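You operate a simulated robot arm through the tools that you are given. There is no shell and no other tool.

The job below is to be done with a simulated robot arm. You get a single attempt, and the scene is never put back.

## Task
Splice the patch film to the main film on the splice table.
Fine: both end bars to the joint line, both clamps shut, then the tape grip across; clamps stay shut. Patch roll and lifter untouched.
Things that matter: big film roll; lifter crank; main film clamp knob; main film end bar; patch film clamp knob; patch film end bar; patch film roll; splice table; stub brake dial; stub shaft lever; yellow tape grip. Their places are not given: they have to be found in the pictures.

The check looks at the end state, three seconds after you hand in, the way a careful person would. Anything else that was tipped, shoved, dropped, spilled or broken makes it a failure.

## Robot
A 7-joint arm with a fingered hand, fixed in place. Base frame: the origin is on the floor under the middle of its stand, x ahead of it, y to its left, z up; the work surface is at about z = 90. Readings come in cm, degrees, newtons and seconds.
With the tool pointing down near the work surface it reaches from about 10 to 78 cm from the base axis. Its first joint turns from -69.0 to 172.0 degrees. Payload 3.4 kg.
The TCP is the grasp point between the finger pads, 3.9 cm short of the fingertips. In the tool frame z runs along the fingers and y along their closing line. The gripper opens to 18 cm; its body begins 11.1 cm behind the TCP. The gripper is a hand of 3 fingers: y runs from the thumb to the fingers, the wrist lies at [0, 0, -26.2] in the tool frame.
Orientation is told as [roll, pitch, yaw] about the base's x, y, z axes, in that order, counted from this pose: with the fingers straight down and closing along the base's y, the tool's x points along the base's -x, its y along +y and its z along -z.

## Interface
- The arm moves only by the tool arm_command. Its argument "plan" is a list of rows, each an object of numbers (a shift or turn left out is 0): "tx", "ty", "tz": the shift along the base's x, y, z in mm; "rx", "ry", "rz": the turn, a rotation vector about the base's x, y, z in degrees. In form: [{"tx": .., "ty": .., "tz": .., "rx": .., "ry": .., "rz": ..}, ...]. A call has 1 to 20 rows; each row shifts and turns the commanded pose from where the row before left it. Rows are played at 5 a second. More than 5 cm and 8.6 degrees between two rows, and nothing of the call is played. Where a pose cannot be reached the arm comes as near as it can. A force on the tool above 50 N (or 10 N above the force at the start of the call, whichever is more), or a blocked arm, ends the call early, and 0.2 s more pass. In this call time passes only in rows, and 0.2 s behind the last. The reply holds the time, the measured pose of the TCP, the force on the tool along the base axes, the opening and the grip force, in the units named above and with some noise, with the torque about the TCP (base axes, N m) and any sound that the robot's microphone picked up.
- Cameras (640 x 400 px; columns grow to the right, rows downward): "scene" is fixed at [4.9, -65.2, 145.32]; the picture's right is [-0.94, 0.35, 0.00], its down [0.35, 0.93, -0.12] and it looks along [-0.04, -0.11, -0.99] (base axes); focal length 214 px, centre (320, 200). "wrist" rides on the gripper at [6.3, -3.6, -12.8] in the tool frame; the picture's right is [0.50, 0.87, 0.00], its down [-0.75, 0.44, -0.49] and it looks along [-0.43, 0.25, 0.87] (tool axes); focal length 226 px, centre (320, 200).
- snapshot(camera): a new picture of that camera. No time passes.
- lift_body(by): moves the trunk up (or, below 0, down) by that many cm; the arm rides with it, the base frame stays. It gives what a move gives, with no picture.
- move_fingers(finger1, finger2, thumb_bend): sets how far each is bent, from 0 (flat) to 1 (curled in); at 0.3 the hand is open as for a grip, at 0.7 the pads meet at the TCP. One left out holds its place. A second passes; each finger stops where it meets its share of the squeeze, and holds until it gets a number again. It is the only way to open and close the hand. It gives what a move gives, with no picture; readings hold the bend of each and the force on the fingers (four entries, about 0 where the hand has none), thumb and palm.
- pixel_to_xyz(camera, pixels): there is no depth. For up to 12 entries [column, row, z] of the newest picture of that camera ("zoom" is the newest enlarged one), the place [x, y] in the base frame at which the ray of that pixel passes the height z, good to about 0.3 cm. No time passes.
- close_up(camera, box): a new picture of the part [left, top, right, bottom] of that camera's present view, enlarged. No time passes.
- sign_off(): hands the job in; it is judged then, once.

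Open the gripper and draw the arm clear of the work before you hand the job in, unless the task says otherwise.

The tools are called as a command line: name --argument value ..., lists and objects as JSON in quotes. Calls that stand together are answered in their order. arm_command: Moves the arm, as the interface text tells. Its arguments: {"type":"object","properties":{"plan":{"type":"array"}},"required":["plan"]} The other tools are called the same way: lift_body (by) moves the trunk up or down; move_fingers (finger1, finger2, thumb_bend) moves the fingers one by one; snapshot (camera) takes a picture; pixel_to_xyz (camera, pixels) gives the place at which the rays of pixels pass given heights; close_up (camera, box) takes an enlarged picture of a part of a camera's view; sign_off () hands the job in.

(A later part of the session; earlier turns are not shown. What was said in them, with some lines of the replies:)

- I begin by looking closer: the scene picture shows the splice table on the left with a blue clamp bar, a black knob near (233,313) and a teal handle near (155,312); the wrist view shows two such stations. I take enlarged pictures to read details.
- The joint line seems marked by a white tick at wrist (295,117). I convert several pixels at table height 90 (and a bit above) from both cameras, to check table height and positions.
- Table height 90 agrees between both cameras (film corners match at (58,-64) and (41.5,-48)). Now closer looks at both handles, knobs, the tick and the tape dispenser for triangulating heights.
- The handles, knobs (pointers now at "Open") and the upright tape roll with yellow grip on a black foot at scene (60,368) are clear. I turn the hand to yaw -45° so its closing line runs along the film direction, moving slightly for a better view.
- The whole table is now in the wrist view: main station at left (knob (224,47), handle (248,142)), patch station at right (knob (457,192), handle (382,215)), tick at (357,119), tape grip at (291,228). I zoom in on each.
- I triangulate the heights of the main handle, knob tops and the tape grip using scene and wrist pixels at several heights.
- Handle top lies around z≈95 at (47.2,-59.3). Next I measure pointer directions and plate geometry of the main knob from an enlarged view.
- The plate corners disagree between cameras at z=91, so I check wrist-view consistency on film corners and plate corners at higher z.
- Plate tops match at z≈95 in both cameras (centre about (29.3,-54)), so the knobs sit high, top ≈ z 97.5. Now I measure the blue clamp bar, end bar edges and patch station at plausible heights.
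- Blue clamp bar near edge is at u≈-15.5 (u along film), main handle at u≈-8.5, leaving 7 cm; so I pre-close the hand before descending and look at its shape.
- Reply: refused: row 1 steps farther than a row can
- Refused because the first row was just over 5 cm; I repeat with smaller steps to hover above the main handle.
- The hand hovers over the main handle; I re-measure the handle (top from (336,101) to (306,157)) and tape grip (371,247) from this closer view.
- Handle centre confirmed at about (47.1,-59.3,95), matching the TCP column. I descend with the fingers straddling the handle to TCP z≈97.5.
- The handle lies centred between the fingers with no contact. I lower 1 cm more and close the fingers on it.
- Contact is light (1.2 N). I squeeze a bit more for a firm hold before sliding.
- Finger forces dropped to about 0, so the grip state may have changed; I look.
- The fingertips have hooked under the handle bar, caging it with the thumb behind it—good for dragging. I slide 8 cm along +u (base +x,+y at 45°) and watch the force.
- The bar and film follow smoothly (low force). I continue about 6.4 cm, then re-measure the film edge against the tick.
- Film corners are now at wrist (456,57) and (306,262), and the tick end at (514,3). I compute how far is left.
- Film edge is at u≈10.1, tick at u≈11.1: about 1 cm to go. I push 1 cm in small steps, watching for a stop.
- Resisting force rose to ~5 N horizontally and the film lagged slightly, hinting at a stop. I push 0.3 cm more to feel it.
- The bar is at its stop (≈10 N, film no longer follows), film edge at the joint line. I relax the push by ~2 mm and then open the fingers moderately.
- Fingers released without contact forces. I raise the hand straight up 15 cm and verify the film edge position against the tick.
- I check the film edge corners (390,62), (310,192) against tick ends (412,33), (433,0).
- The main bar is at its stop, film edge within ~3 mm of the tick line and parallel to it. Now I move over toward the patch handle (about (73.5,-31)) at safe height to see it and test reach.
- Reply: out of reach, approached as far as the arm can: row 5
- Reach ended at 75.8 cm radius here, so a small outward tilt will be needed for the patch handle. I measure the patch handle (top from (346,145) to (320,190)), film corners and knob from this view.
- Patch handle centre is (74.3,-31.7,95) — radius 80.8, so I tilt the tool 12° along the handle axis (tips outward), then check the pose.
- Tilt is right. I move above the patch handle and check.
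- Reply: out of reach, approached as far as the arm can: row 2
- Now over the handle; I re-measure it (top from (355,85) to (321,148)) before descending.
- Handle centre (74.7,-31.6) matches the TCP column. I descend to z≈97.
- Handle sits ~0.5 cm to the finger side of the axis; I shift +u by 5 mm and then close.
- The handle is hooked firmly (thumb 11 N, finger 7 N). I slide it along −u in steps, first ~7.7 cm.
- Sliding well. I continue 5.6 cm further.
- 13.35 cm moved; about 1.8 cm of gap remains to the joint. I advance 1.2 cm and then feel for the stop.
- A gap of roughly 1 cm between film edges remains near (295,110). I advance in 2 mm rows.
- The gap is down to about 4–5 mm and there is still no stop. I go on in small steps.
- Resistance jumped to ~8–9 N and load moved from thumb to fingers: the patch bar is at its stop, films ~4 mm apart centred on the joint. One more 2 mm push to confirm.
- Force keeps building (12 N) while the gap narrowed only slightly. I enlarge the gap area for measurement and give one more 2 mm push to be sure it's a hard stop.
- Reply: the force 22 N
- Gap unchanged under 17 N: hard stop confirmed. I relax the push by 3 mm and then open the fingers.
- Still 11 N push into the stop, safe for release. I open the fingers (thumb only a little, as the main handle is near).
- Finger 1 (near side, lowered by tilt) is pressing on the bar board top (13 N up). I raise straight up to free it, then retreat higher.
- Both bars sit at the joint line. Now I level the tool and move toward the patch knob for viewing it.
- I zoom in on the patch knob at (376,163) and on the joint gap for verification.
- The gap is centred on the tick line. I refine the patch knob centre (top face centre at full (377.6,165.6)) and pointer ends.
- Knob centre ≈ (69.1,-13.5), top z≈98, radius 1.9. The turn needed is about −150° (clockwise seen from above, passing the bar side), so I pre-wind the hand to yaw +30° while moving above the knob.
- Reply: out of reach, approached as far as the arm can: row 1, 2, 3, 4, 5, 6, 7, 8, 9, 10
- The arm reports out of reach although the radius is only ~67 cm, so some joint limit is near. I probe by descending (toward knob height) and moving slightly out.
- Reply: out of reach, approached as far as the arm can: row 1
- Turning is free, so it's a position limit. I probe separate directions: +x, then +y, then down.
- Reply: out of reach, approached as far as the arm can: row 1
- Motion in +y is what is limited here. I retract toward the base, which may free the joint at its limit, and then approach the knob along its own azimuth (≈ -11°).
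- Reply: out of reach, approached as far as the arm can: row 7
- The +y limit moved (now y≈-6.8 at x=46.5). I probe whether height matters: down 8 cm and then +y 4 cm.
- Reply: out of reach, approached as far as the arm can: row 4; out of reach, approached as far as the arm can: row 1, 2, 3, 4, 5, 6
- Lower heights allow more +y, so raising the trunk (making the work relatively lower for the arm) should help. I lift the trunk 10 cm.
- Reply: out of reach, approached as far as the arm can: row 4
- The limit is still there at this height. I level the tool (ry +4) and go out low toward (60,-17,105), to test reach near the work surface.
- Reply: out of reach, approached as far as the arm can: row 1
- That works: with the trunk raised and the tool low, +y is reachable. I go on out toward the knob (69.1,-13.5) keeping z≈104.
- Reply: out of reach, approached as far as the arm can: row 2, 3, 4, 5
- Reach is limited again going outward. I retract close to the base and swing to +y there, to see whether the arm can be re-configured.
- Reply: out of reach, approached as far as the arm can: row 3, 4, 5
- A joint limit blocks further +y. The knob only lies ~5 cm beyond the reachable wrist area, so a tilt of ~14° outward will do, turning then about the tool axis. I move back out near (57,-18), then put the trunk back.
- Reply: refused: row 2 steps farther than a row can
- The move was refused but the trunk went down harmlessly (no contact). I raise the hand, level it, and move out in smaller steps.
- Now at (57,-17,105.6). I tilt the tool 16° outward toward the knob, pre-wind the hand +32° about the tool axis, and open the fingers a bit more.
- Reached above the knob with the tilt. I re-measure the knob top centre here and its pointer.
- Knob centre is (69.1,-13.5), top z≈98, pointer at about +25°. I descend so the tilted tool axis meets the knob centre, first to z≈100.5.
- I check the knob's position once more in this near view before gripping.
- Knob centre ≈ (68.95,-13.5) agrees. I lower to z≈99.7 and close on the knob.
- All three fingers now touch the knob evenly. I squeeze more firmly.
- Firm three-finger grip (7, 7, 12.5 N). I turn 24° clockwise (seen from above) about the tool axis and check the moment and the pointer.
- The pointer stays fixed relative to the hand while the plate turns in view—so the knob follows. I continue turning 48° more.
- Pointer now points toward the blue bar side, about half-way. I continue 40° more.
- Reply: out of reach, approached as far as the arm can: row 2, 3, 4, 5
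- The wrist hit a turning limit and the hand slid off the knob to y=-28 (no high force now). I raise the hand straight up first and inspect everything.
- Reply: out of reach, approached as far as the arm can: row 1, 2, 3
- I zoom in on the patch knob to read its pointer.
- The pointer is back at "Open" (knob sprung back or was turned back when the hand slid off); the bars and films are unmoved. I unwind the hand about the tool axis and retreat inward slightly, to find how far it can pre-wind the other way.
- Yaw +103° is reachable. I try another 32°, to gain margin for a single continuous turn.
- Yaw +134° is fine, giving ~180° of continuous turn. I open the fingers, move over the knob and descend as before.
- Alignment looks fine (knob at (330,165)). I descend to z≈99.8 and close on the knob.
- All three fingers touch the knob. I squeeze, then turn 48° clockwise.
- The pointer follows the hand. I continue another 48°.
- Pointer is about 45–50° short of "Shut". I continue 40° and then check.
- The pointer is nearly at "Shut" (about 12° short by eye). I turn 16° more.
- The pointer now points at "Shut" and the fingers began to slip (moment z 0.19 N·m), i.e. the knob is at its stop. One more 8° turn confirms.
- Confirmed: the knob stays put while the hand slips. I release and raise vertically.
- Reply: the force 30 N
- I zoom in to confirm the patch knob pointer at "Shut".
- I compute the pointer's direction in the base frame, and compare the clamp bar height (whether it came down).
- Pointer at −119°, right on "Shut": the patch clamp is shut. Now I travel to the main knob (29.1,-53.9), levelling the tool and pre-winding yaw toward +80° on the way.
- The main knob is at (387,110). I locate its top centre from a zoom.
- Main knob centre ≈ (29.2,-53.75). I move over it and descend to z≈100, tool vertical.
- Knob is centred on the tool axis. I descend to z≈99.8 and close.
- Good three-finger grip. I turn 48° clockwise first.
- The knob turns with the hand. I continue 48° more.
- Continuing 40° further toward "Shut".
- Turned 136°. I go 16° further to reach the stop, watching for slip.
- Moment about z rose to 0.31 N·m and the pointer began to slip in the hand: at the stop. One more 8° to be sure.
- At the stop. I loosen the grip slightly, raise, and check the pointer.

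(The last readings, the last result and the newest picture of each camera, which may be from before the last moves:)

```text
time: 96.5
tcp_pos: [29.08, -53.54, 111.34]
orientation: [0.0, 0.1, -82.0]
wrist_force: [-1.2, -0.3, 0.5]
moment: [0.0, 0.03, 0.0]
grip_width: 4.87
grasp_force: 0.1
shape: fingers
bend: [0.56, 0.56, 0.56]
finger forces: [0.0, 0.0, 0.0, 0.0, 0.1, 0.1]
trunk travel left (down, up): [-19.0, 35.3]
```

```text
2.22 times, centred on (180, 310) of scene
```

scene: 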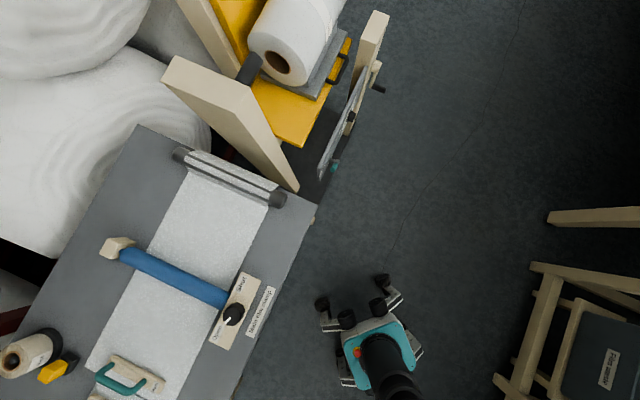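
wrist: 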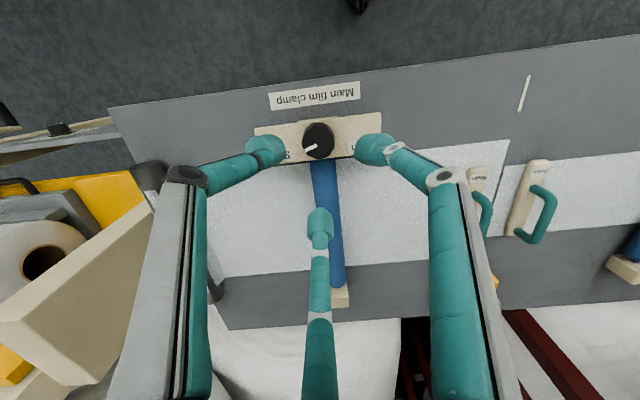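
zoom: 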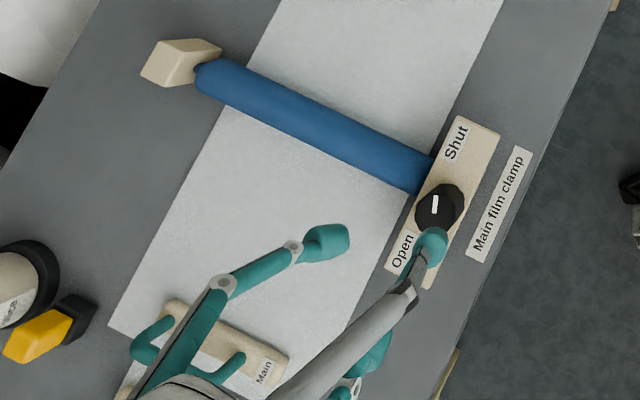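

Scene view shows the main pointer toward "Shut". Both clamps are shut; now the tape grip. I go to a viewing pose near (58,-44,112) at yaw -45 to measure the yellow grip.

arm_command --plan '[{"tx": 36, "ty": 12, "rz": 4.6}, {"tx": 36, "ty": 12, "rz": 4.6}, {"tx": 36, "ty": 12, "rz": 4.6}, {"tx": 36, "ty": 12, "rz": 4.6}, {"tx": 36, "ty": 12, "rz": 4.6}, {"tx": 36, "ty": 12, "rz": 4.6}, {"tx": 36, "ty": 12, "rz": 4.6}, {"tx": 36, "ty": 12, "rz": 4.6}]'

snapshot --camera "wrist"

close_up --camera "scene" --box '[60, 220, 300, 400]'

```text
time: 98.3
tcp_pos: [58.32, -44.12, 110.94]
orientation: [0.0, 0.2, -45.2]
wrist_force: [-0.6, -0.5, -0.4]
moment: [-0.01, -0.02, 0.0]
grip_width: 4.87
grasp_force: 0.2
shape: fingers
bend: [0.56, 0.56, 0.56]
finger forces: [0.0, 0.0, 0.0, 0.0, 0.1, 0.0]
trunk travel left (down, up): [-19.0, 35.3]
```

```text
taken
```

wrist: 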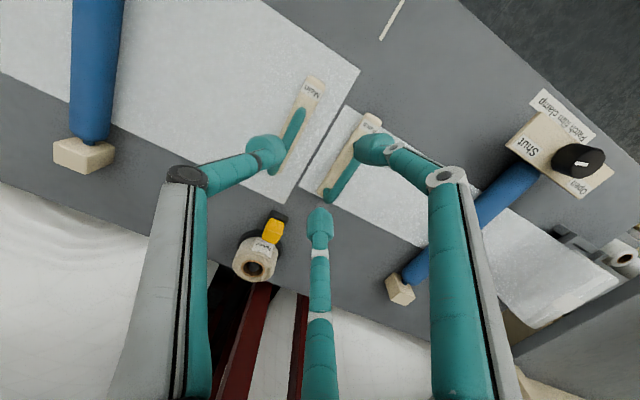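

```text
2.22 times, centred on (180, 310) of scene
```

zoom: 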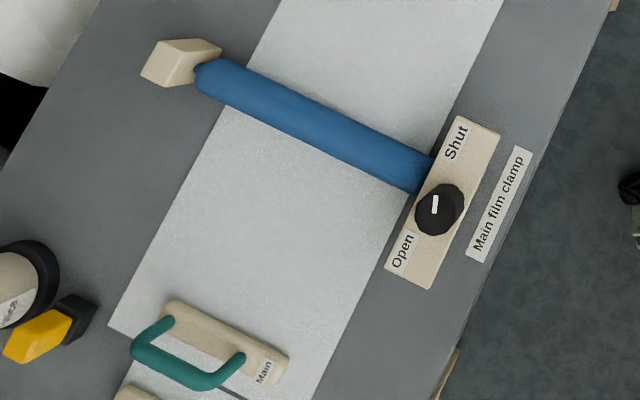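

Both knob pointers read "Shut". I zoom on the tape grip at (273,230).

close_up --camera "wrist" --box '[210, 190, 322, 260]'

close_up --camera "scene" --box '[0, 320, 112, 390]'

```text
5.71 times, centred on (266, 225) of wrist
```

zoom: 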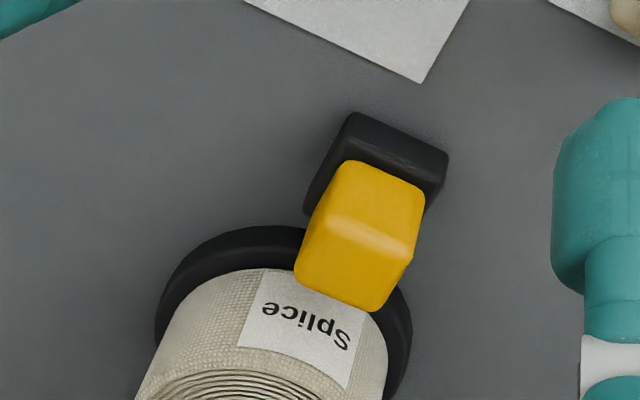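

```text
5.71 times, centred on (56, 355) of scene
```

zoom: 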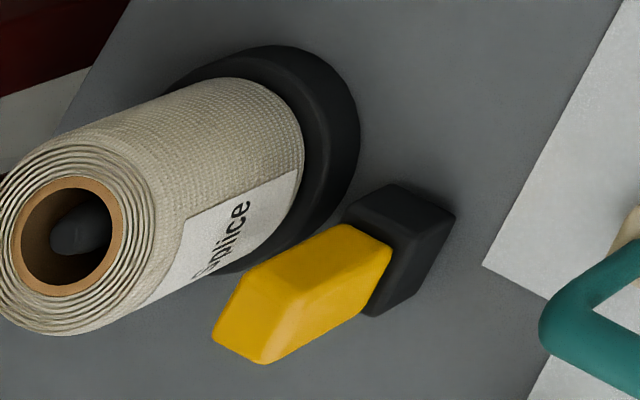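

I triangulate the grip's top corners and its foot from both cameras.

pixel_to_xyz --camera "wrist" --pixels '[[267.75, 228.15, 96], [282.6, 235.85, 96], [275.3, 244.4, 96], [261.8, 237.6, 96], [267.75, 228.15, 98], [282.6, 235.85, 98], [275.3, 244.4, 98], [261.8, 237.6, 98], [272.1, 209.6, 92], [288.4, 217.5, 92], [263.4, 226.75, 92]]'

pixel_to_xyz --camera "scene" --pixels '[[37.3, 378.6, 96], [46.9, 383.4, 96], [37.3, 378.6, 98], [46.9, 383.4, 98], [42, 366.4, 96], [42, 366.4, 98], [79.6, 357.5, 92], [65, 375.2, 90]]'

```text
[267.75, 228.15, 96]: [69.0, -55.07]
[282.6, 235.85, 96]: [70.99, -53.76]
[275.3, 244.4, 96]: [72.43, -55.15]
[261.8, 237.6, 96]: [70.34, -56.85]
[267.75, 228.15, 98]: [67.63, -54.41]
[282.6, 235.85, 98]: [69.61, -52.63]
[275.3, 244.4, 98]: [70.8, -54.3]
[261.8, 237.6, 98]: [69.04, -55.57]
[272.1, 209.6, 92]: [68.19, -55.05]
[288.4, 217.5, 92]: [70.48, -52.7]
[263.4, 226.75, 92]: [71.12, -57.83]
```

```text
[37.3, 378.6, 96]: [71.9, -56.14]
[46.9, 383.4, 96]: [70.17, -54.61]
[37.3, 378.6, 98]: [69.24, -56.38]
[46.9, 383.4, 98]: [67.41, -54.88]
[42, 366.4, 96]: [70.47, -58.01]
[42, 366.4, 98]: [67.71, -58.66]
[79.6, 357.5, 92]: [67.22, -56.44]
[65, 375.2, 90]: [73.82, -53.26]
```

Geometry: yellow block z≈92–95, centre (71.4,-55.7); between the two handles there is only a ~6.9 cm corridor. Hooking the grip from behind with the thumb alone would fit, so I test in free air how the two fingers look fully flat (0) while the thumb is at 0.6.

arm_command --plan '[{"tz": 30}, {"tz": 30}]'

move_fingers --finger1 0.0 --finger2 0.0 --thumb_bend 0.65

snapshot --camera "wrist"

snapshot --camera "scene"

```text
time: 98.9
tcp_pos: [58.07, -43.91, 117.24]
orientation: [0.1, 0.1, -45.2]
wrist_force: [-0.5, -0.5, 0.7]
moment: [0.02, -0.03, 0.0]
grip_width: 4.85
grasp_force: 0.0
shape: fingers
bend: [0.56, 0.56, 0.56]
finger forces: [0.0, 0.0, 0.0, 0.0, 0.1, 0.0]
trunk travel left (down, up): [-19.0, 35.3]
```

```text
time: 99.9
tcp_pos: [58.08, -43.98, 117.27]
orientation: [0.3, 0.1, -45.2]
wrist_force: [-0.4, 0.5, 0.6]
moment: [0.01, -0.01, 0.02]
grip_width: 13.44
grasp_force: 0.1
shape: fingers
bend: [0.0, 0.0, 0.65]
finger forces: [0.1, 0.0, 0.0, 0.0, 0.0, 0.0]
trunk travel left (down, up): [-19.0, 35.3]
```

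```text
taken
```

wrist: 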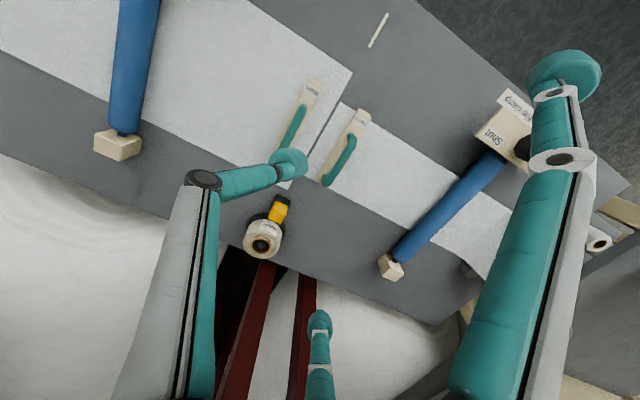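

```text
taken
```

scene: 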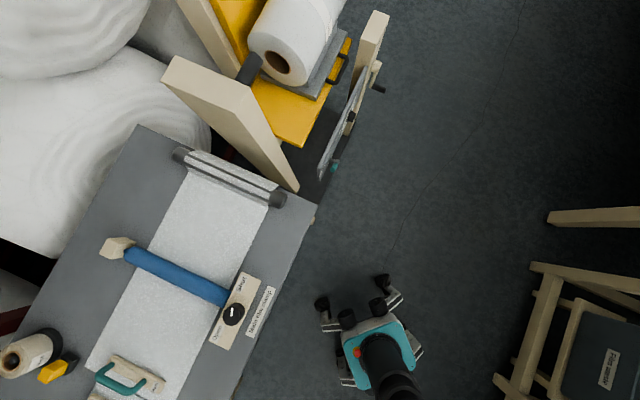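

Flat fingers stick out wide and low when tilted. I test them fully curled (1.0) instead.

move_fingers --finger1 1.0 --finger2 1.0 --thumb_bend 0.55

snapshot --camera "wrist"

```text
time: 100.9
tcp_pos: [58.04, -43.96, 117.2]
orientation: [0.1, 0.0, -45.2]
wrist_force: [-0.4, -1.1, 0.4]
moment: [0.0, 0.01, -0.04]
grip_width: 2.08
grasp_force: 0.1
shape: fingers
bend: [0.74, 0.74, 0.55]
finger forces: [0.0, 0.1, 0.1, 0.0, 0.1, 0.0]
trunk travel left (down, up): [-19.0, 35.3]
```

```text
taken
```

wrist: 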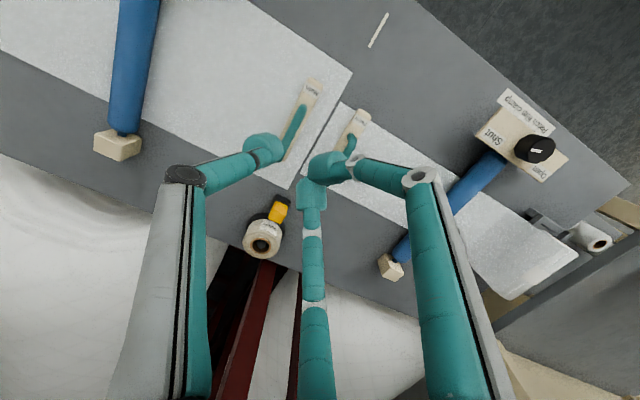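

Curling stops at 0.74 when the fingers meet. The best option: thumb alone hooked behind the grip with the fingers flat, outside the handles. I need the exact gap between grip and tape roll, so I zoom in again.

close_up --camera "wrist" --box '[226, 185, 306, 265]'

```text
5.00 times, centred on (266, 225) of wrist
```

zoom: 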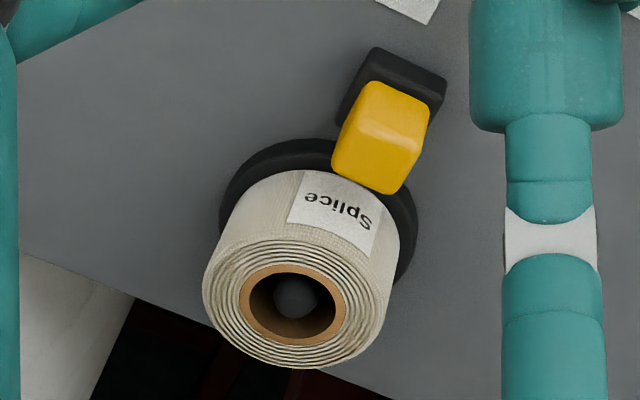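

I compute the roll's top centre and radius and the flange location from both cameras.

pixel_to_xyz --camera "wrist" --pixels '[[261.2, 245.4, 97], [261.2, 245.4, 99], [242.6, 242, 98], [280, 245, 98], [262, 232.6, 98], [246, 228, 90.8], [285.4, 233, 90.8], [262, 213, 90.8]]'

pixel_to_xyz --camera "scene" --pixels '[[11.9, 363.4, 97], [11.9, 363.4, 99], [11.9, 348.9, 98], [11.9, 378.6, 98], [0, 363, 98], [24.5, 360, 98], [60, 340, 90.8], [46, 327.5, 90.8]]'

```text
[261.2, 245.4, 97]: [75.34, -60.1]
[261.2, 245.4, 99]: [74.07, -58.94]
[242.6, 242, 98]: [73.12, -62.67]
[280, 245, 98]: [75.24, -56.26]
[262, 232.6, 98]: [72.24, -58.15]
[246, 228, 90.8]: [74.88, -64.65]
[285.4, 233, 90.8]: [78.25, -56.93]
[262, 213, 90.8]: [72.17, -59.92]
```

```text
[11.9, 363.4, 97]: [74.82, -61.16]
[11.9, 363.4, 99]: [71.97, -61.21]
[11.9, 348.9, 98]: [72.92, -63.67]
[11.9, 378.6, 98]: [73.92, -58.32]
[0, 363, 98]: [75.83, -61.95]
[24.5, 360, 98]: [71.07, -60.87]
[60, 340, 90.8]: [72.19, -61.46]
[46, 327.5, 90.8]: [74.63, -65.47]
```

The roll's front is at v≈-93.4, leaving only ~2.4 cm behind the grip, too narrow for the thumb. Plan: thumb (0.7) pressing on the rear top edge of the yellow grip with flat fingers, drag ~3 cm, then hook behind it. I set the fingers and turn to yaw +45.

move_fingers --finger1 0.0 --finger2 0.0 --thumb_bend 0.7

arm_command --plan '[{"rz": 7.5}, {"rz": 7.5}, {"rz": 7.5}, {"rz": 7.5}, {"rz": 7.5}, {"rz": 7.5}, {"rz": 7.5}, {"rz": 7.5}, {"rz": 7.5}, {"rz": 7.5}, {"rz": 7.5}, {"rz": 7.5}]'

arm_command --plan '[{"rx": -5.66, "ry": -5.66}, {"rx": -5.66, "ry": -5.66}, {"rx": -5.66, "ry": -5.66}, {"rx": -5.66, "ry": -5.66}]'

snapshot --camera "wrist"

```text
time: 101.9
tcp_pos: [58.08, -44.01, 117.18]
orientation: [0.0, 0.2, -45.2]
wrist_force: [0.4, -0.1, 0.8]
moment: [0.04, 0.01, 0.0]
grip_width: 12.79
grasp_force: 0.1
shape: fingers
bend: [0.0, 0.0, 0.7]
finger forces: [0.1, 0.0, 0.0, 0.0, 0.0, 0.1]
trunk travel left (down, up): [-19.0, 35.3]
```

```text
time: 104.5
tcp_pos: [58.08, -44.12, 117.25]
orientation: [0.3, 0.0, 45.1]
wrist_force: [-0.2, -0.6, -0.1]
moment: [0.01, -0.01, 0.01]
grip_width: 12.77
grasp_force: 0.0
shape: fingers
bend: [0.0, 0.0, 0.7]
finger forces: [0.0, 0.1, 0.0, 0.1, 0.0, 0.1]
trunk travel left (down, up): [-19.0, 35.3]
```

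```text
time: 105.5
tcp_pos: [58.0, -44.04, 117.24]
orientation: [-32.0, -0.1, 44.9]
wrist_force: [-0.3, 0.6, -0.7]
moment: [-0.03, -0.01, 0.02]
grip_width: 12.79
grasp_force: 0.0
shape: fingers
bend: [0.0, 0.0, 0.7]
finger forces: [0.0, 0.0, 0.0, 0.0, 0.1, 0.0]
trunk travel left (down, up): [-19.0, 35.3]
```

```text
taken
```

wrist: 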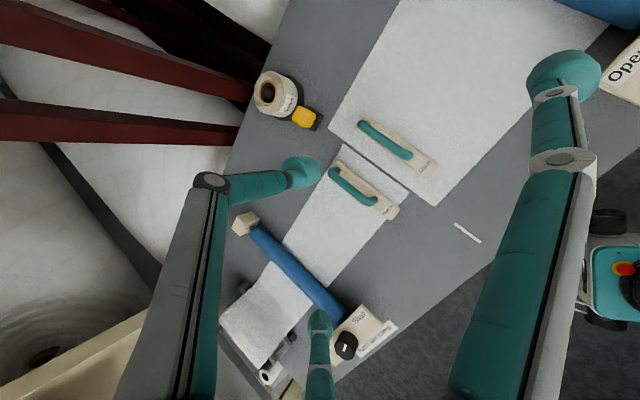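

Orientation is as planned; the grip is visible at (305,117) with the roll beside it. I move above the grip to z≈108.

arm_command --plan '[{"tx": 25, "ty": -21.5, "tz": -18}, {"tx": 25, "ty": -21.5, "tz": -18}, {"tx": 25, "ty": -21.5, "tz": -18}, {"tx": 25, "ty": -21.5, "tz": -18}, {"tx": 24, "ty": -21.5, "tz": -18}]'

snapshot --camera "wrist"

close_up --camera "scene" --box '[0, 300, 160, 400]'

```text
time: 106.7
tcp_pos: [70.63, -54.95, 108.0]
orientation: [-31.8, -0.2, 44.8]
wrist_force: [0.2, 0.4, -0.4]
moment: [0.0, 0.01, -0.02]
grip_width: 12.81
grasp_force: 0.1
shape: fingers
bend: [0.0, 0.0, 0.7]
finger forces: [0.0, 0.1, 0.0, 0.0, 0.0, 0.1]
trunk travel left (down, up): [-19.0, 35.3]
```

```text
taken
```

wrist: 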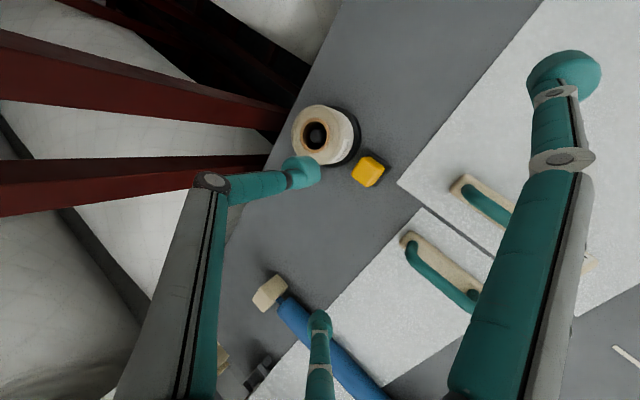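

```text
4.00 times, centred on (80, 350) of scene
```

zoom: 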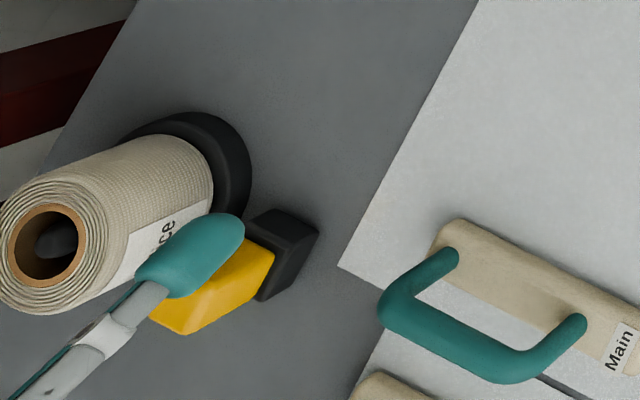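

Now directly above. I measure the yellow top and roll from this nearly overhead view.

close_up --camera "wrist" --box '[280, 95, 408, 205]'

pixel_to_xyz --camera "zoom" --pixels '[[320, 240, 95], [320, 240, 94.5]]'

```text
3.64 times, centred on (344, 150) of wrist
```

zoom: 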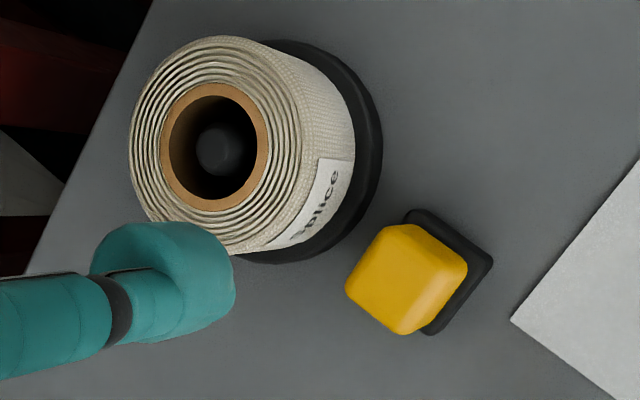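

```text
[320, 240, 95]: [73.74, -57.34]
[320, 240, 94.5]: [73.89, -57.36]
```

pixel_to_xyz --camera "zoom" --pixels '[[388, 228, 95], [452, 265, 95], [402, 331, 95], [347, 287, 95], [215, 146, 97], [128, 146, 97], [302, 146, 97], [215, 37, 97], [215, 255, 97], [492, 260, 92], [430, 333, 92]]'

```text
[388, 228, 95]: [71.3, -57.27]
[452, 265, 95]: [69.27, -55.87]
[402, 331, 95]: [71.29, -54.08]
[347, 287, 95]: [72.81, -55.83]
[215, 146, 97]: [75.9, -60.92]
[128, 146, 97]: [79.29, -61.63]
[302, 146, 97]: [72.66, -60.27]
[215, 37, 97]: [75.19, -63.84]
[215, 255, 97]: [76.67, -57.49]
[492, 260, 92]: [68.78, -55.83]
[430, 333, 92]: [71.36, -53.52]
```

Grip top: centre (u 10.9, v -89.75), rear edge v=-90.95; the thumb bulb is ~0.4 cm behind that edge. I descend to z≈99.5.

arm_command --plan '[{"tz": -20}, {"tz": -20}, {"tz": -20}, {"tz": -15}, {"tz": -10}]'

snapshot --camera "wrist"

close_up --camera "scene" --box '[0, 300, 160, 400]'

```text
time: 107.9
tcp_pos: [70.45, -54.91, 99.62]
orientation: [-32.0, -0.1, 44.8]
wrist_force: [-0.2, -0.7, -0.2]
moment: [0.0, -0.01, -0.01]
grip_width: 12.78
grasp_force: 0.0
shape: fingers
bend: [0.0, 0.0, 0.7]
finger forces: [0.1, 0.1, 0.0, 0.0, 0.1, 0.0]
trunk travel left (down, up): [-19.0, 35.3]
```

```text
taken
```

wrist: 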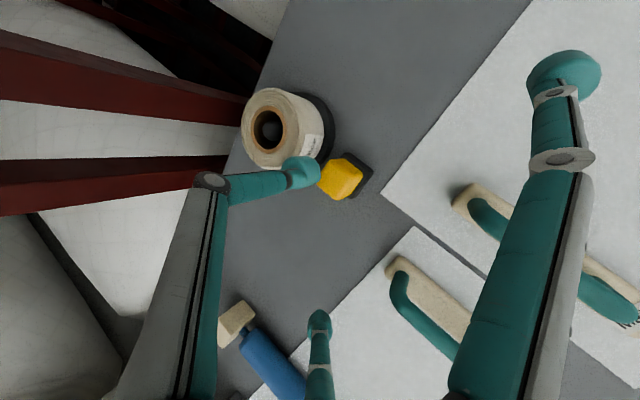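

```text
4.00 times, centred on (80, 350) of scene
```

zoom: 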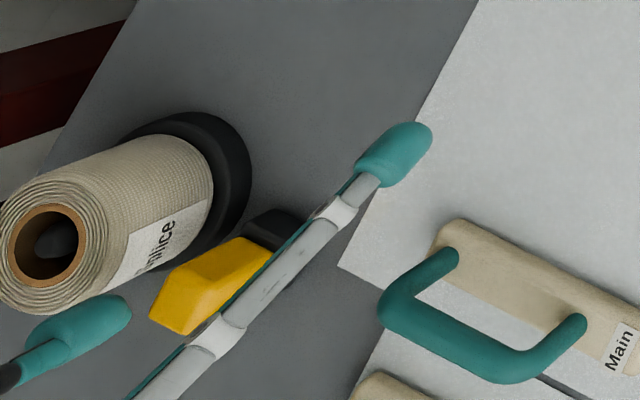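

Geometry fits: thumb bulb ~0.3 cm behind the rear edge. I descend in small steps until contact.

arm_command --plan '[{"tz": -6}, {"tz": -5}, {"tz": -4}, {"tz": -3}]'

close_up --camera "wrist" --box '[240, 90, 400, 230]'

```text
time: 108.9
tcp_pos: [70.47, -54.71, 98.11]
orientation: [-32.1, -0.1, 44.9]
wrist_force: [-0.9, 0.0, 7.8]
moment: [-0.14, -0.08, -0.02]
grip_width: 12.88
grasp_force: 3.8
shape: fingers
bend: [0.0, 0.0, 0.7]
finger forces: [0.0, 0.0, 0.1, 0.0, 8.4, 0.1]
trunk travel left (down, up): [-19.0, 35.3]
```

```text
2.86 times, centred on (320, 160) of wrist
```

zoom: 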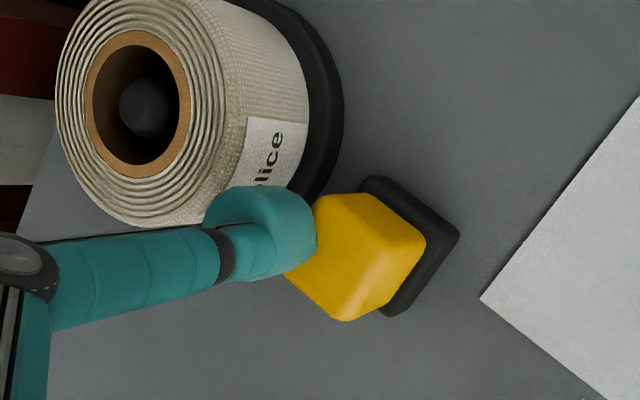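

Contact: 8 N down on the rear edge. I press 1 mm more and drag along +v (toward the tick) by 1.2 cm.

arm_command --plan '[{"tz": -1.5}, {"tx": -2.8, "ty": 2.8}, {"tx": -2.8, "ty": 2.8}, {"tx": -2.8, "ty": 2.8}]'

close_up --camera "wrist" --box '[240, 90, 400, 230]'

close_up --camera "scene" --box '[0, 300, 160, 400]'

```text
time: 109.9
tcp_pos: [69.57, -53.88, 97.88]
orientation: [-31.9, -0.1, 45.0]
wrist_force: [1.0, -0.4, 14.5]
moment: [-0.31, -0.27, 0.02]
grip_width: 13.16
grasp_force: 6.7
shape: fingers
bend: [0.0, 0.0, 0.69]
finger forces: [0.0, 0.1, 0.1, 0.1, 13.9, 0.0]
trunk travel left (down, up): [-19.0, 35.3]
```

```text
2.86 times, centred on (320, 160) of wrist
```

zoom: 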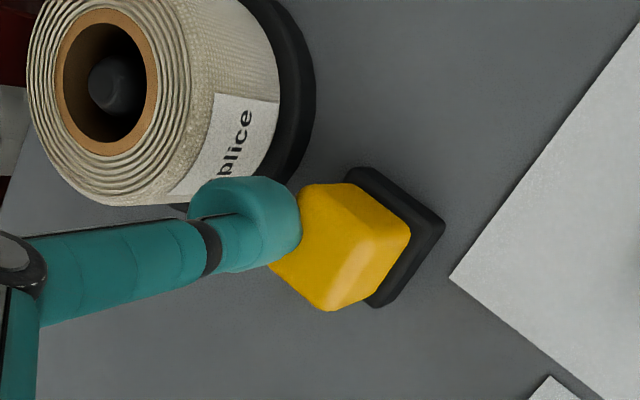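

```text
4.00 times, centred on (80, 350) of scene
```

zoom: 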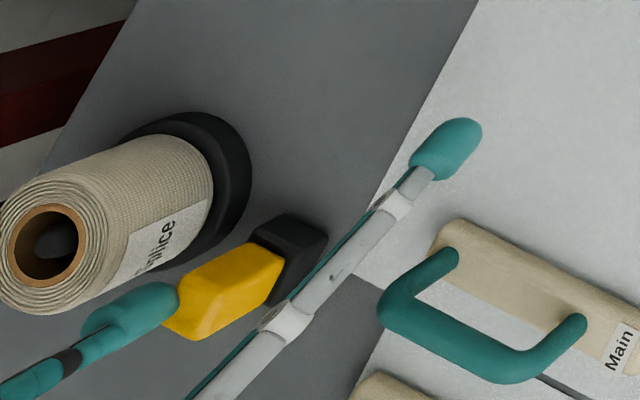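

The grip moved with the thumb. I continue dragging 2.4 cm further.

arm_command --plan '[{"tx": -2.8, "ty": 2.8}, {"tx": -2.8, "ty": 2.8}, {"tx": -2.8, "ty": 2.8}, {"tx": -2.8, "ty": 2.8}, {"tx": -2.8, "ty": 2.8}, {"tx": -2.8, "ty": 2.8}]'

snapshot --camera "wrist"

close_up --camera "scene" --box '[0, 300, 160, 400]'

```text
time: 111.3
tcp_pos: [67.79, -52.23, 97.99]
orientation: [-31.8, -0.1, 44.9]
wrist_force: [2.9, 1.3, 13.3]
moment: [-0.23, -0.33, 0.09]
grip_width: 13.2
grasp_force: 6.8
shape: fingers
bend: [0.0, 0.0, 0.69]
finger forces: [0.0, 0.1, 0.0, 0.0, 13.8, 0.0]
trunk travel left (down, up): [-19.0, 35.3]
```

```text
taken
```

wrist: 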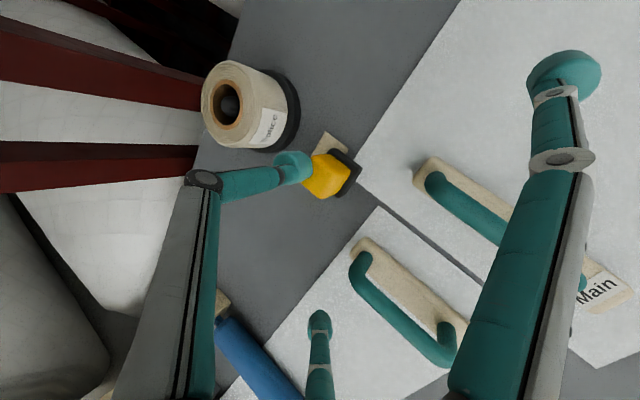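

```text
4.00 times, centred on (80, 350) of scene
```

zoom: 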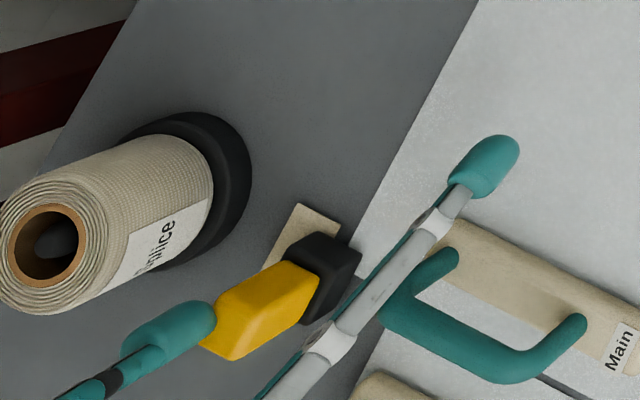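

The grip slides well and the tape strip starts to appear behind it. Contact stays (13 N down, ~3 N drag), so I continue 5 cm along +v.

arm_command --plan '[{"tx": -3.5, "ty": 3.5}, {"tx": -3.5, "ty": 3.5}, {"tx": -3.5, "ty": 3.5}, {"tx": -3.5, "ty": 3.5}, {"tx": -3.5, "ty": 3.5}, {"tx": -3.5, "ty": 3.5}, {"tx": -3.5, "ty": 3.5}, {"tx": -3.5, "ty": 3.5}, {"tx": -3.5, "ty": 3.5}, {"tx": -3.5, "ty": 3.5}]'

snapshot --camera "wrist"

close_up --camera "scene" --box '[0, 300, 160, 400]'

```text
time: 113.5
tcp_pos: [64.19, -48.87, 97.8]
orientation: [-31.9, -0.1, 44.9]
wrist_force: [3.0, 1.1, 16.2]
moment: [-0.31, -0.37, 0.04]
grip_width: 13.25
grasp_force: 8.0
shape: fingers
bend: [0.0, 0.0, 0.69]
finger forces: [0.0, 0.0, 0.0, 0.0, 16.3, 0.1]
trunk travel left (down, up): [-19.0, 35.3]
```

```text
taken
```

wrist: 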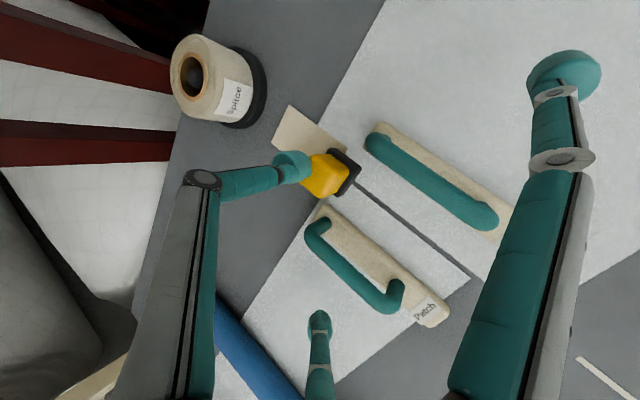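

```text
4.00 times, centred on (80, 350) of scene
```

zoom: 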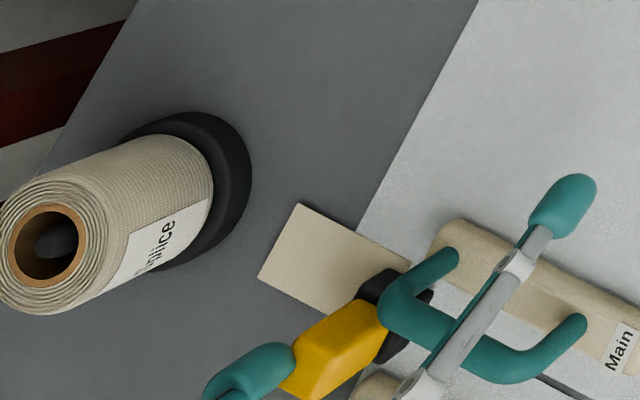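

Steady: thumb and grip keep their relative position and tape is laid behind. I continue 5 cm, into the corridor between the handles.

arm_command --plan '[{"tx": -3.5, "ty": 3.5}, {"tx": -3.5, "ty": 3.5}, {"tx": -3.5, "ty": 3.5}, {"tx": -3.5, "ty": 3.5}, {"tx": -3.5, "ty": 3.5}, {"tx": -3.5, "ty": 3.5}, {"tx": -3.5, "ty": 3.5}, {"tx": -3.5, "ty": 3.5}, {"tx": -3.5, "ty": 3.5}, {"tx": -3.5, "ty": 3.5}]'

snapshot --camera "wrist"

```text
time: 115.7
tcp_pos: [60.82, -45.27, 97.9]
orientation: [-31.9, -0.1, 44.8]
wrist_force: [0.9, -0.3, 16.1]
moment: [-0.35, -0.39, 0.03]
grip_width: 13.26
grasp_force: 8.4
shape: fingers
bend: [0.0, 0.0, 0.69]
finger forces: [0.0, 0.0, 0.1, 0.0, 16.5, 0.0]
trunk travel left (down, up): [-19.0, 35.3]
```

```text
taken
```

wrist: 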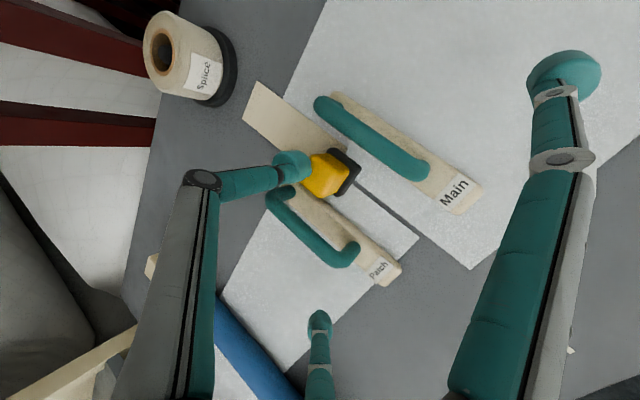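

The grip is between the handles without touching them. I continue 7 cm.

arm_command --plan '[{"tx": -3.5, "ty": 3.5}, {"tx": -3.5, "ty": 3.5}, {"tx": -3.5, "ty": 3.5}, {"tx": -3.5, "ty": 3.5}, {"tx": -3.5, "ty": 3.5}, {"tx": -3.5, "ty": 3.5}, {"tx": -3.5, "ty": 3.5}, {"tx": -3.5, "ty": 3.5}, {"tx": -3.5, "ty": 3.5}, {"tx": -3.5, "ty": 3.5}, {"tx": -3.5, "ty": 3.5}, {"tx": -3.5, "ty": 3.5}, {"tx": -3.5, "ty": 3.5}, {"tx": -3.5, "ty": 3.5}]'

snapshot --camera "wrist"

```text
time: 118.7
tcp_pos: [55.97, -40.38, 97.79]
orientation: [-32.1, -0.1, 45.0]
wrist_force: [1.0, -0.4, 17.3]
moment: [-0.43, -0.41, 0.04]
grip_width: 13.29
grasp_force: 9.5
shape: fingers
bend: [0.0, 0.0, 0.68]
finger forces: [0.1, 0.1, 0.0, 0.0, 18.0, 0.0]
trunk travel left (down, up): [-19.0, 35.3]
```

```text
taken
```

wrist: 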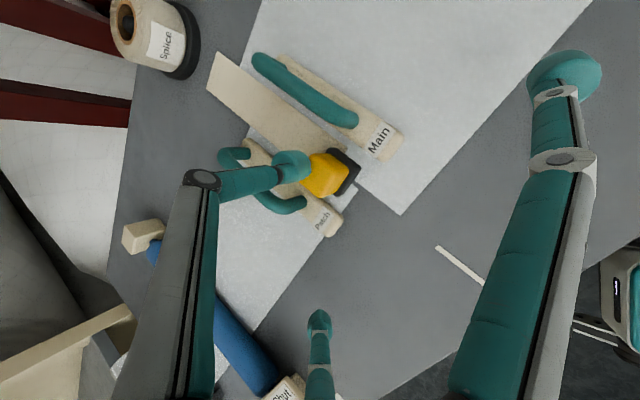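

The grip is about to leave the films' near edge; the tick starts at (437,247). I continue 7 cm.

arm_command --plan '[{"tx": -3.5, "ty": 3.5}, {"tx": -3.5, "ty": 3.5}, {"tx": -3.5, "ty": 3.5}, {"tx": -3.5, "ty": 3.5}, {"tx": -3.5, "ty": 3.5}, {"tx": -3.5, "ty": 3.5}, {"tx": -3.5, "ty": 3.5}, {"tx": -3.5, "ty": 3.5}, {"tx": -3.5, "ty": 3.5}, {"tx": -3.5, "ty": 3.5}, {"tx": -3.5, "ty": 3.5}, {"tx": -3.5, "ty": 3.5}, {"tx": -3.5, "ty": 3.5}, {"tx": -3.5, "ty": 3.5}]'

snapshot --camera "wrist"

```text
time: 121.7
tcp_pos: [50.95, -35.49, 97.78]
orientation: [-31.9, -0.1, 44.8]
wrist_force: [2.8, 1.5, 14.9]
moment: [-0.27, -0.4, 0.08]
grip_width: 13.26
grasp_force: 7.7
shape: fingers
bend: [0.0, 0.0, 0.68]
finger forces: [0.0, 0.1, 0.1, 0.0, 15.3, 0.1]
trunk travel left (down, up): [-19.0, 35.3]
```

```text
taken
```

wrist: 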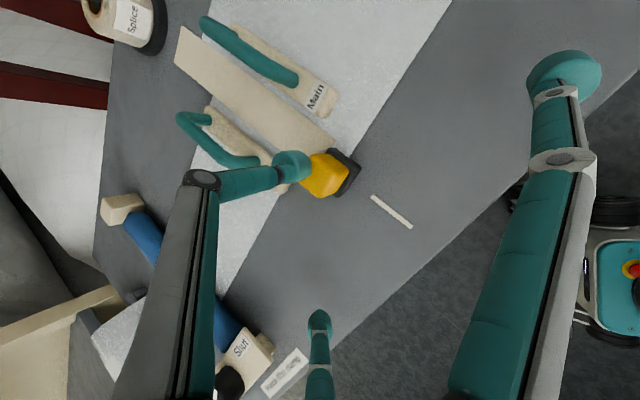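

The grip has passed the film edge; the tick lies right ahead ((372,197) to (412,228)). I continue in smaller steps watching for a stop.

arm_command --plan '[{"tx": -2.8, "ty": 2.8}, {"tx": -2.8, "ty": 2.8}, {"tx": -2.8, "ty": 2.8}, {"tx": -2.8, "ty": 2.8}, {"tx": -2.8, "ty": 2.8}]'

snapshot --camera "wrist"

```text
time: 122.9
tcp_pos: [49.86, -34.45, 97.53]
orientation: [-31.8, 0.0, 44.8]
wrist_force: [11.5, -7.3, 3.3]
moment: [-0.24, -0.37, 0.2]
grip_width: 13.94
grasp_force: 10.4
shape: fingers
bend: [0.0, 0.0, 0.62]
finger forces: [0.0, 0.0, 0.0, 0.0, 19.5, 0.0]
trunk travel left (down, up): [-19.0, 35.3]
```

```text
taken
```

wrist: 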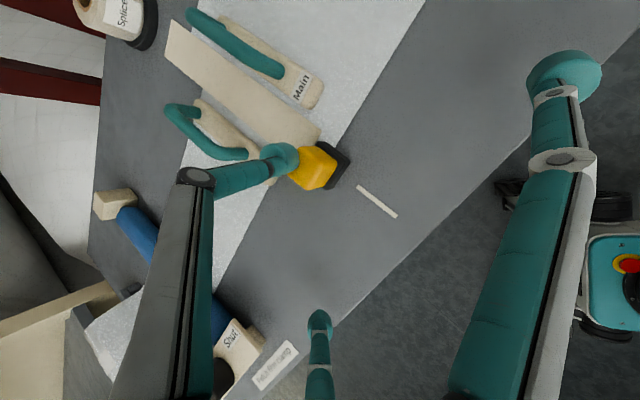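

Stop reached: 13 N resisting and the thumb flexed while the grip stayed just before the tick. I now raise the thumb straight up off the grip.

arm_command --plan '[{"tz": 5}, {"tz": 8}, {"tz": 15}, {"tz": 25}, {"tz": 30}]'

snapshot --camera "wrist"

snapshot --camera "scene"

```text
time: 124.1
tcp_pos: [49.63, -34.1, 106.22]
orientation: [-31.9, -0.1, 44.9]
wrist_force: [0.1, 0.0, -0.4]
moment: [0.02, -0.04, -0.02]
grip_width: 12.79
grasp_force: 0.1
shape: fingers
bend: [0.0, 0.0, 0.7]
finger forces: [0.1, 0.0, 0.1, 0.0, 0.0, 0.0]
trunk travel left (down, up): [-19.0, 35.3]
```

```text
taken
```

wrist: 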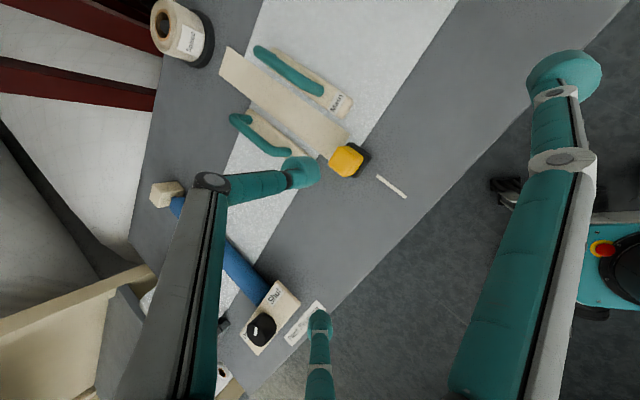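

```text
taken
```

scene: 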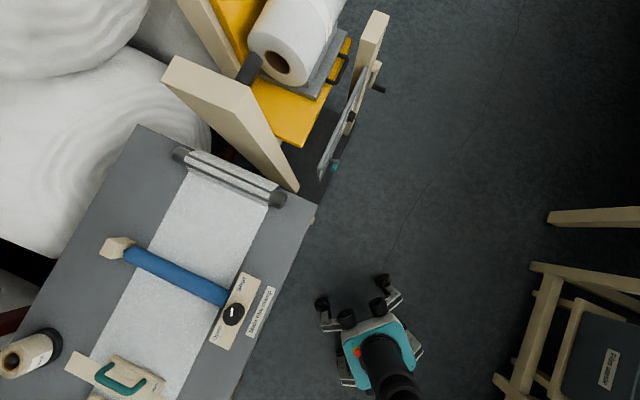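

The tape strip lies across both films. I move the hand up and back to a clear place, level it, and take a check picture of knobs, bars, and grip.

arm_command --plan '[{"tz": 35, "tx": -10}, {"tz": 35, "tx": -20}, {"tz": 30, "tx": -20}, {"rx": 5.66, "ry": 5.66, "tx": -10}, {"rx": 5.66, "ry": 5.66, "tx": -10}, {"rx": 5.66, "ry": 5.66}, {"rx": 5.66, "ry": 5.66}]'

arm_command --plan '[{"rz": -7.5}, {"rz": -7.5}, {"rz": -7.5}, {"rz": -7.5}, {"rz": -7.5}, {"rz": -7.5}, {"rz": -7.5}, {"rz": -7.5}, {"rz": -7.5}, {"rz": -7.5}, {"rz": -7.5}, {"rz": -7.5}]'

move_fingers --finger1 0.3 --finger2 0.3 --thumb_bend 0.3

snapshot --camera "wrist"

```text
time: 125.7
tcp_pos: [42.79, -34.19, 116.11]
orientation: [0.3, -0.1, 44.9]
wrist_force: [0.1, -0.8, -0.1]
moment: [-0.03, -0.04, -0.02]
grip_width: 12.82
grasp_force: 0.0
shape: fingers
bend: [0.0, 0.0, 0.7]
finger forces: [0.0, 0.0, 0.0, 0.0, 0.1, 0.1]
trunk travel left (down, up): [-19.0, 35.3]
```

```text
time: 128.3
tcp_pos: [42.63, -34.17, 116.07]
orientation: [0.1, 0.1, -45.3]
wrist_force: [-0.4, 0.2, -0.5]
moment: [0.01, 0.01, 0.0]
grip_width: 12.8
grasp_force: 0.0
shape: fingers
bend: [0.0, 0.0, 0.7]
finger forces: [0.0, 0.1, 0.1, 0.0, 0.0, 0.0]
trunk travel left (down, up): [-19.0, 35.3]
```

```text
time: 129.3
tcp_pos: [42.72, -34.19, 116.12]
orientation: [0.1, 0.1, -45.2]
wrist_force: [0.0, -0.1, 0.7]
moment: [0.01, -0.01, 0.03]
grip_width: 15.22
grasp_force: 0.1
shape: fingers
bend: [0.3, 0.3, 0.3]
finger forces: [0.0, 0.0, 0.1, 0.0, 0.0, 0.0]
trunk travel left (down, up): [-19.0, 35.3]
```

```text
taken
```

wrist: 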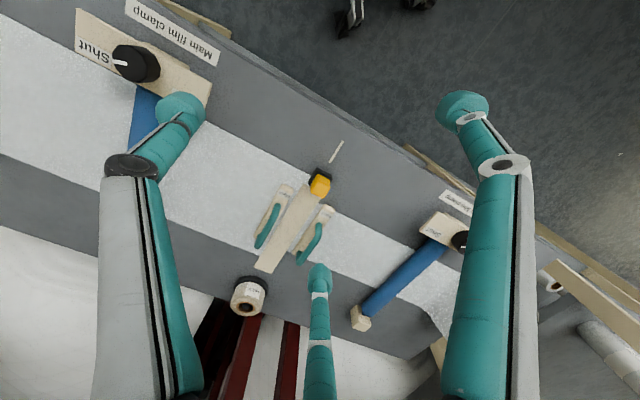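

Everything looks in place. I zoom on the joint, the main knob and the patch knob for a last check.

close_up --camera "wrist" --box '[220, 130, 380, 290]'

close_up --camera "wrist" --box '[60, 0, 220, 100]'

close_up --camera "wrist" --box '[370, 180, 498, 280]'

pixel_to_xyz --camera "wrist" --pixels '[[322, 172, 92], [337, 151, 90], [332, 162, 90], [318, 185, 95]]'

```text
2.50 times, centred on (300, 210) of wrist
```

zoom: 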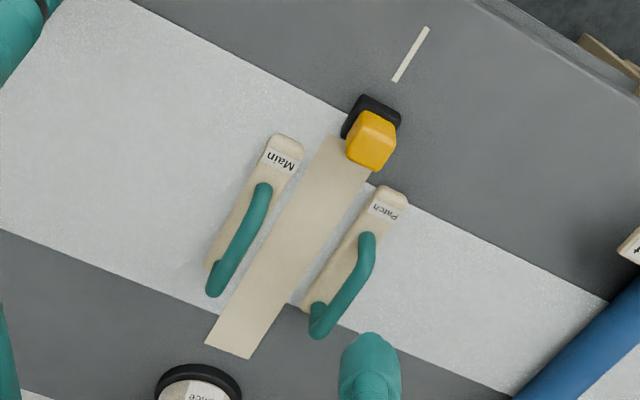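

```text
4.00 times, centred on (140, 50) of wrist
```

zoom: 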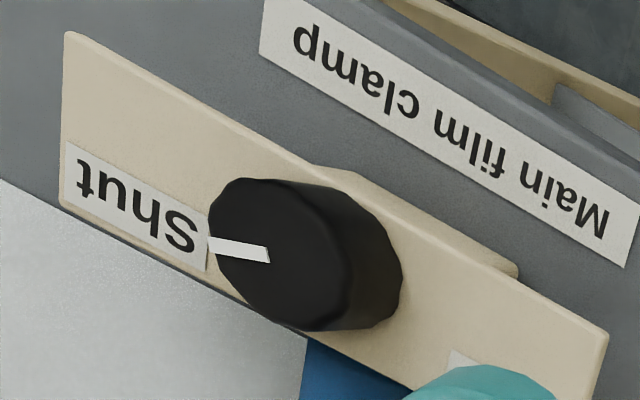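

```text
4.00 times, centred on (434, 230) of wrist
```

zoom: 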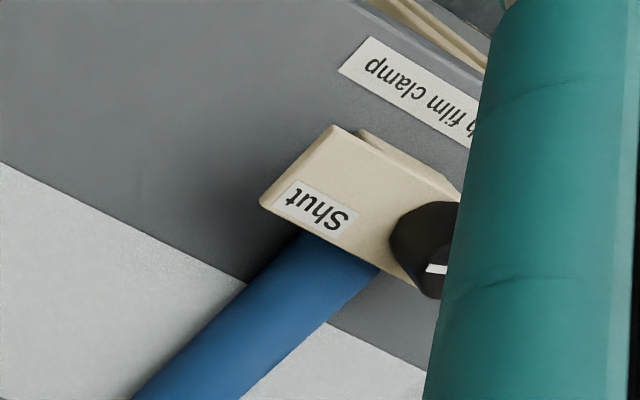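

```text
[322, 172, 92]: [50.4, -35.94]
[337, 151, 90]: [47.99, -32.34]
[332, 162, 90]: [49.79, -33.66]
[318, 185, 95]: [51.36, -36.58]
```

Both pointers are at "Shut", the tape spans both films, and the grip rests by the tick. I draw the arm up to its starting region, clear of the work.

arm_command --plan '[{"tz": 35}, {"tz": 35, "ty": 15}, {"tz": 35, "ty": 20}, {"tz": 30, "ty": 20}]'

snapshot --camera "wrist"

snapshot --camera "scene"

```text
time: 130.3
tcp_pos: [42.7, -28.54, 129.8]
orientation: [0.1, 0.1, -45.2]
wrist_force: [0.3, -0.6, -0.7]
moment: [0.02, 0.03, -0.02]
grip_width: 15.23
grasp_force: 0.0
shape: fingers
bend: [0.3, 0.3, 0.3]
finger forces: [0.0, 0.1, 0.0, 0.0, 0.1, 0.0]
trunk travel left (down, up): [-19.0, 35.3]
```

```text
taken
```

wrist: 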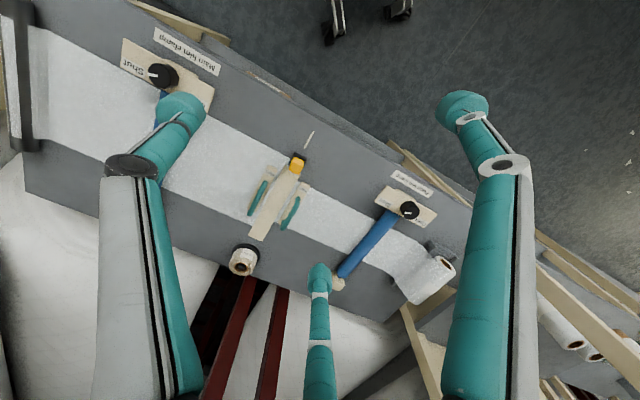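

```text
taken
```

scene: 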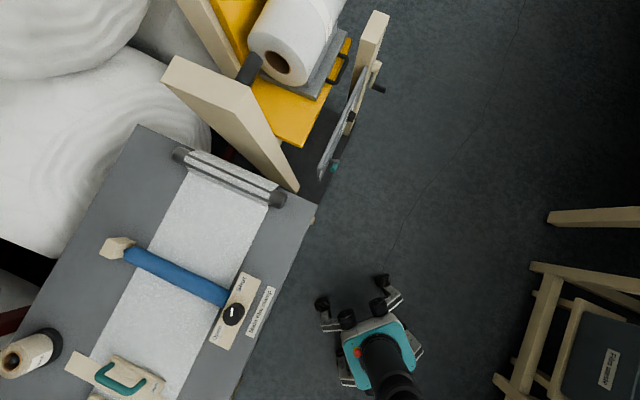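

The final pictures show both end bars at the joint line, both knobs at "Shut", and the tape laid across with the grip next to the tick. The lifter and patch roll haven't moved, the hand is open and the arm is clear, so I hand in.

sign_off

```text
The job is handed in.
```

The splice is done and handed in; I haven't seen the judge's result. In the last pictures:

- **End bars:** both were pushed to their stops at the joint line. That leaves a gap of about 4 mm between the film ends, centred on the line.
- **Clamps:** both knobs point at "Shut", and each was turned until it met its stop. My first try at the patch knob slipped off and the knob went back to "Open", so I regripped and turned it again. Neither bar nor film moved during the slip.
- **Tape:** the yellow grip was dragged across until it met its stop, just short of the tick mark. The tape strip covers both films.
- **Contact to note:** when I let go of the patch knob, the thumb pressed on its plate with about 29 N for a moment. Nothing shifted in the pictures afterwards.
- **Left alone:** I never touched the patch roll or the lifter, and they look unmoved. The hand is open and the arm is back up near where it started.
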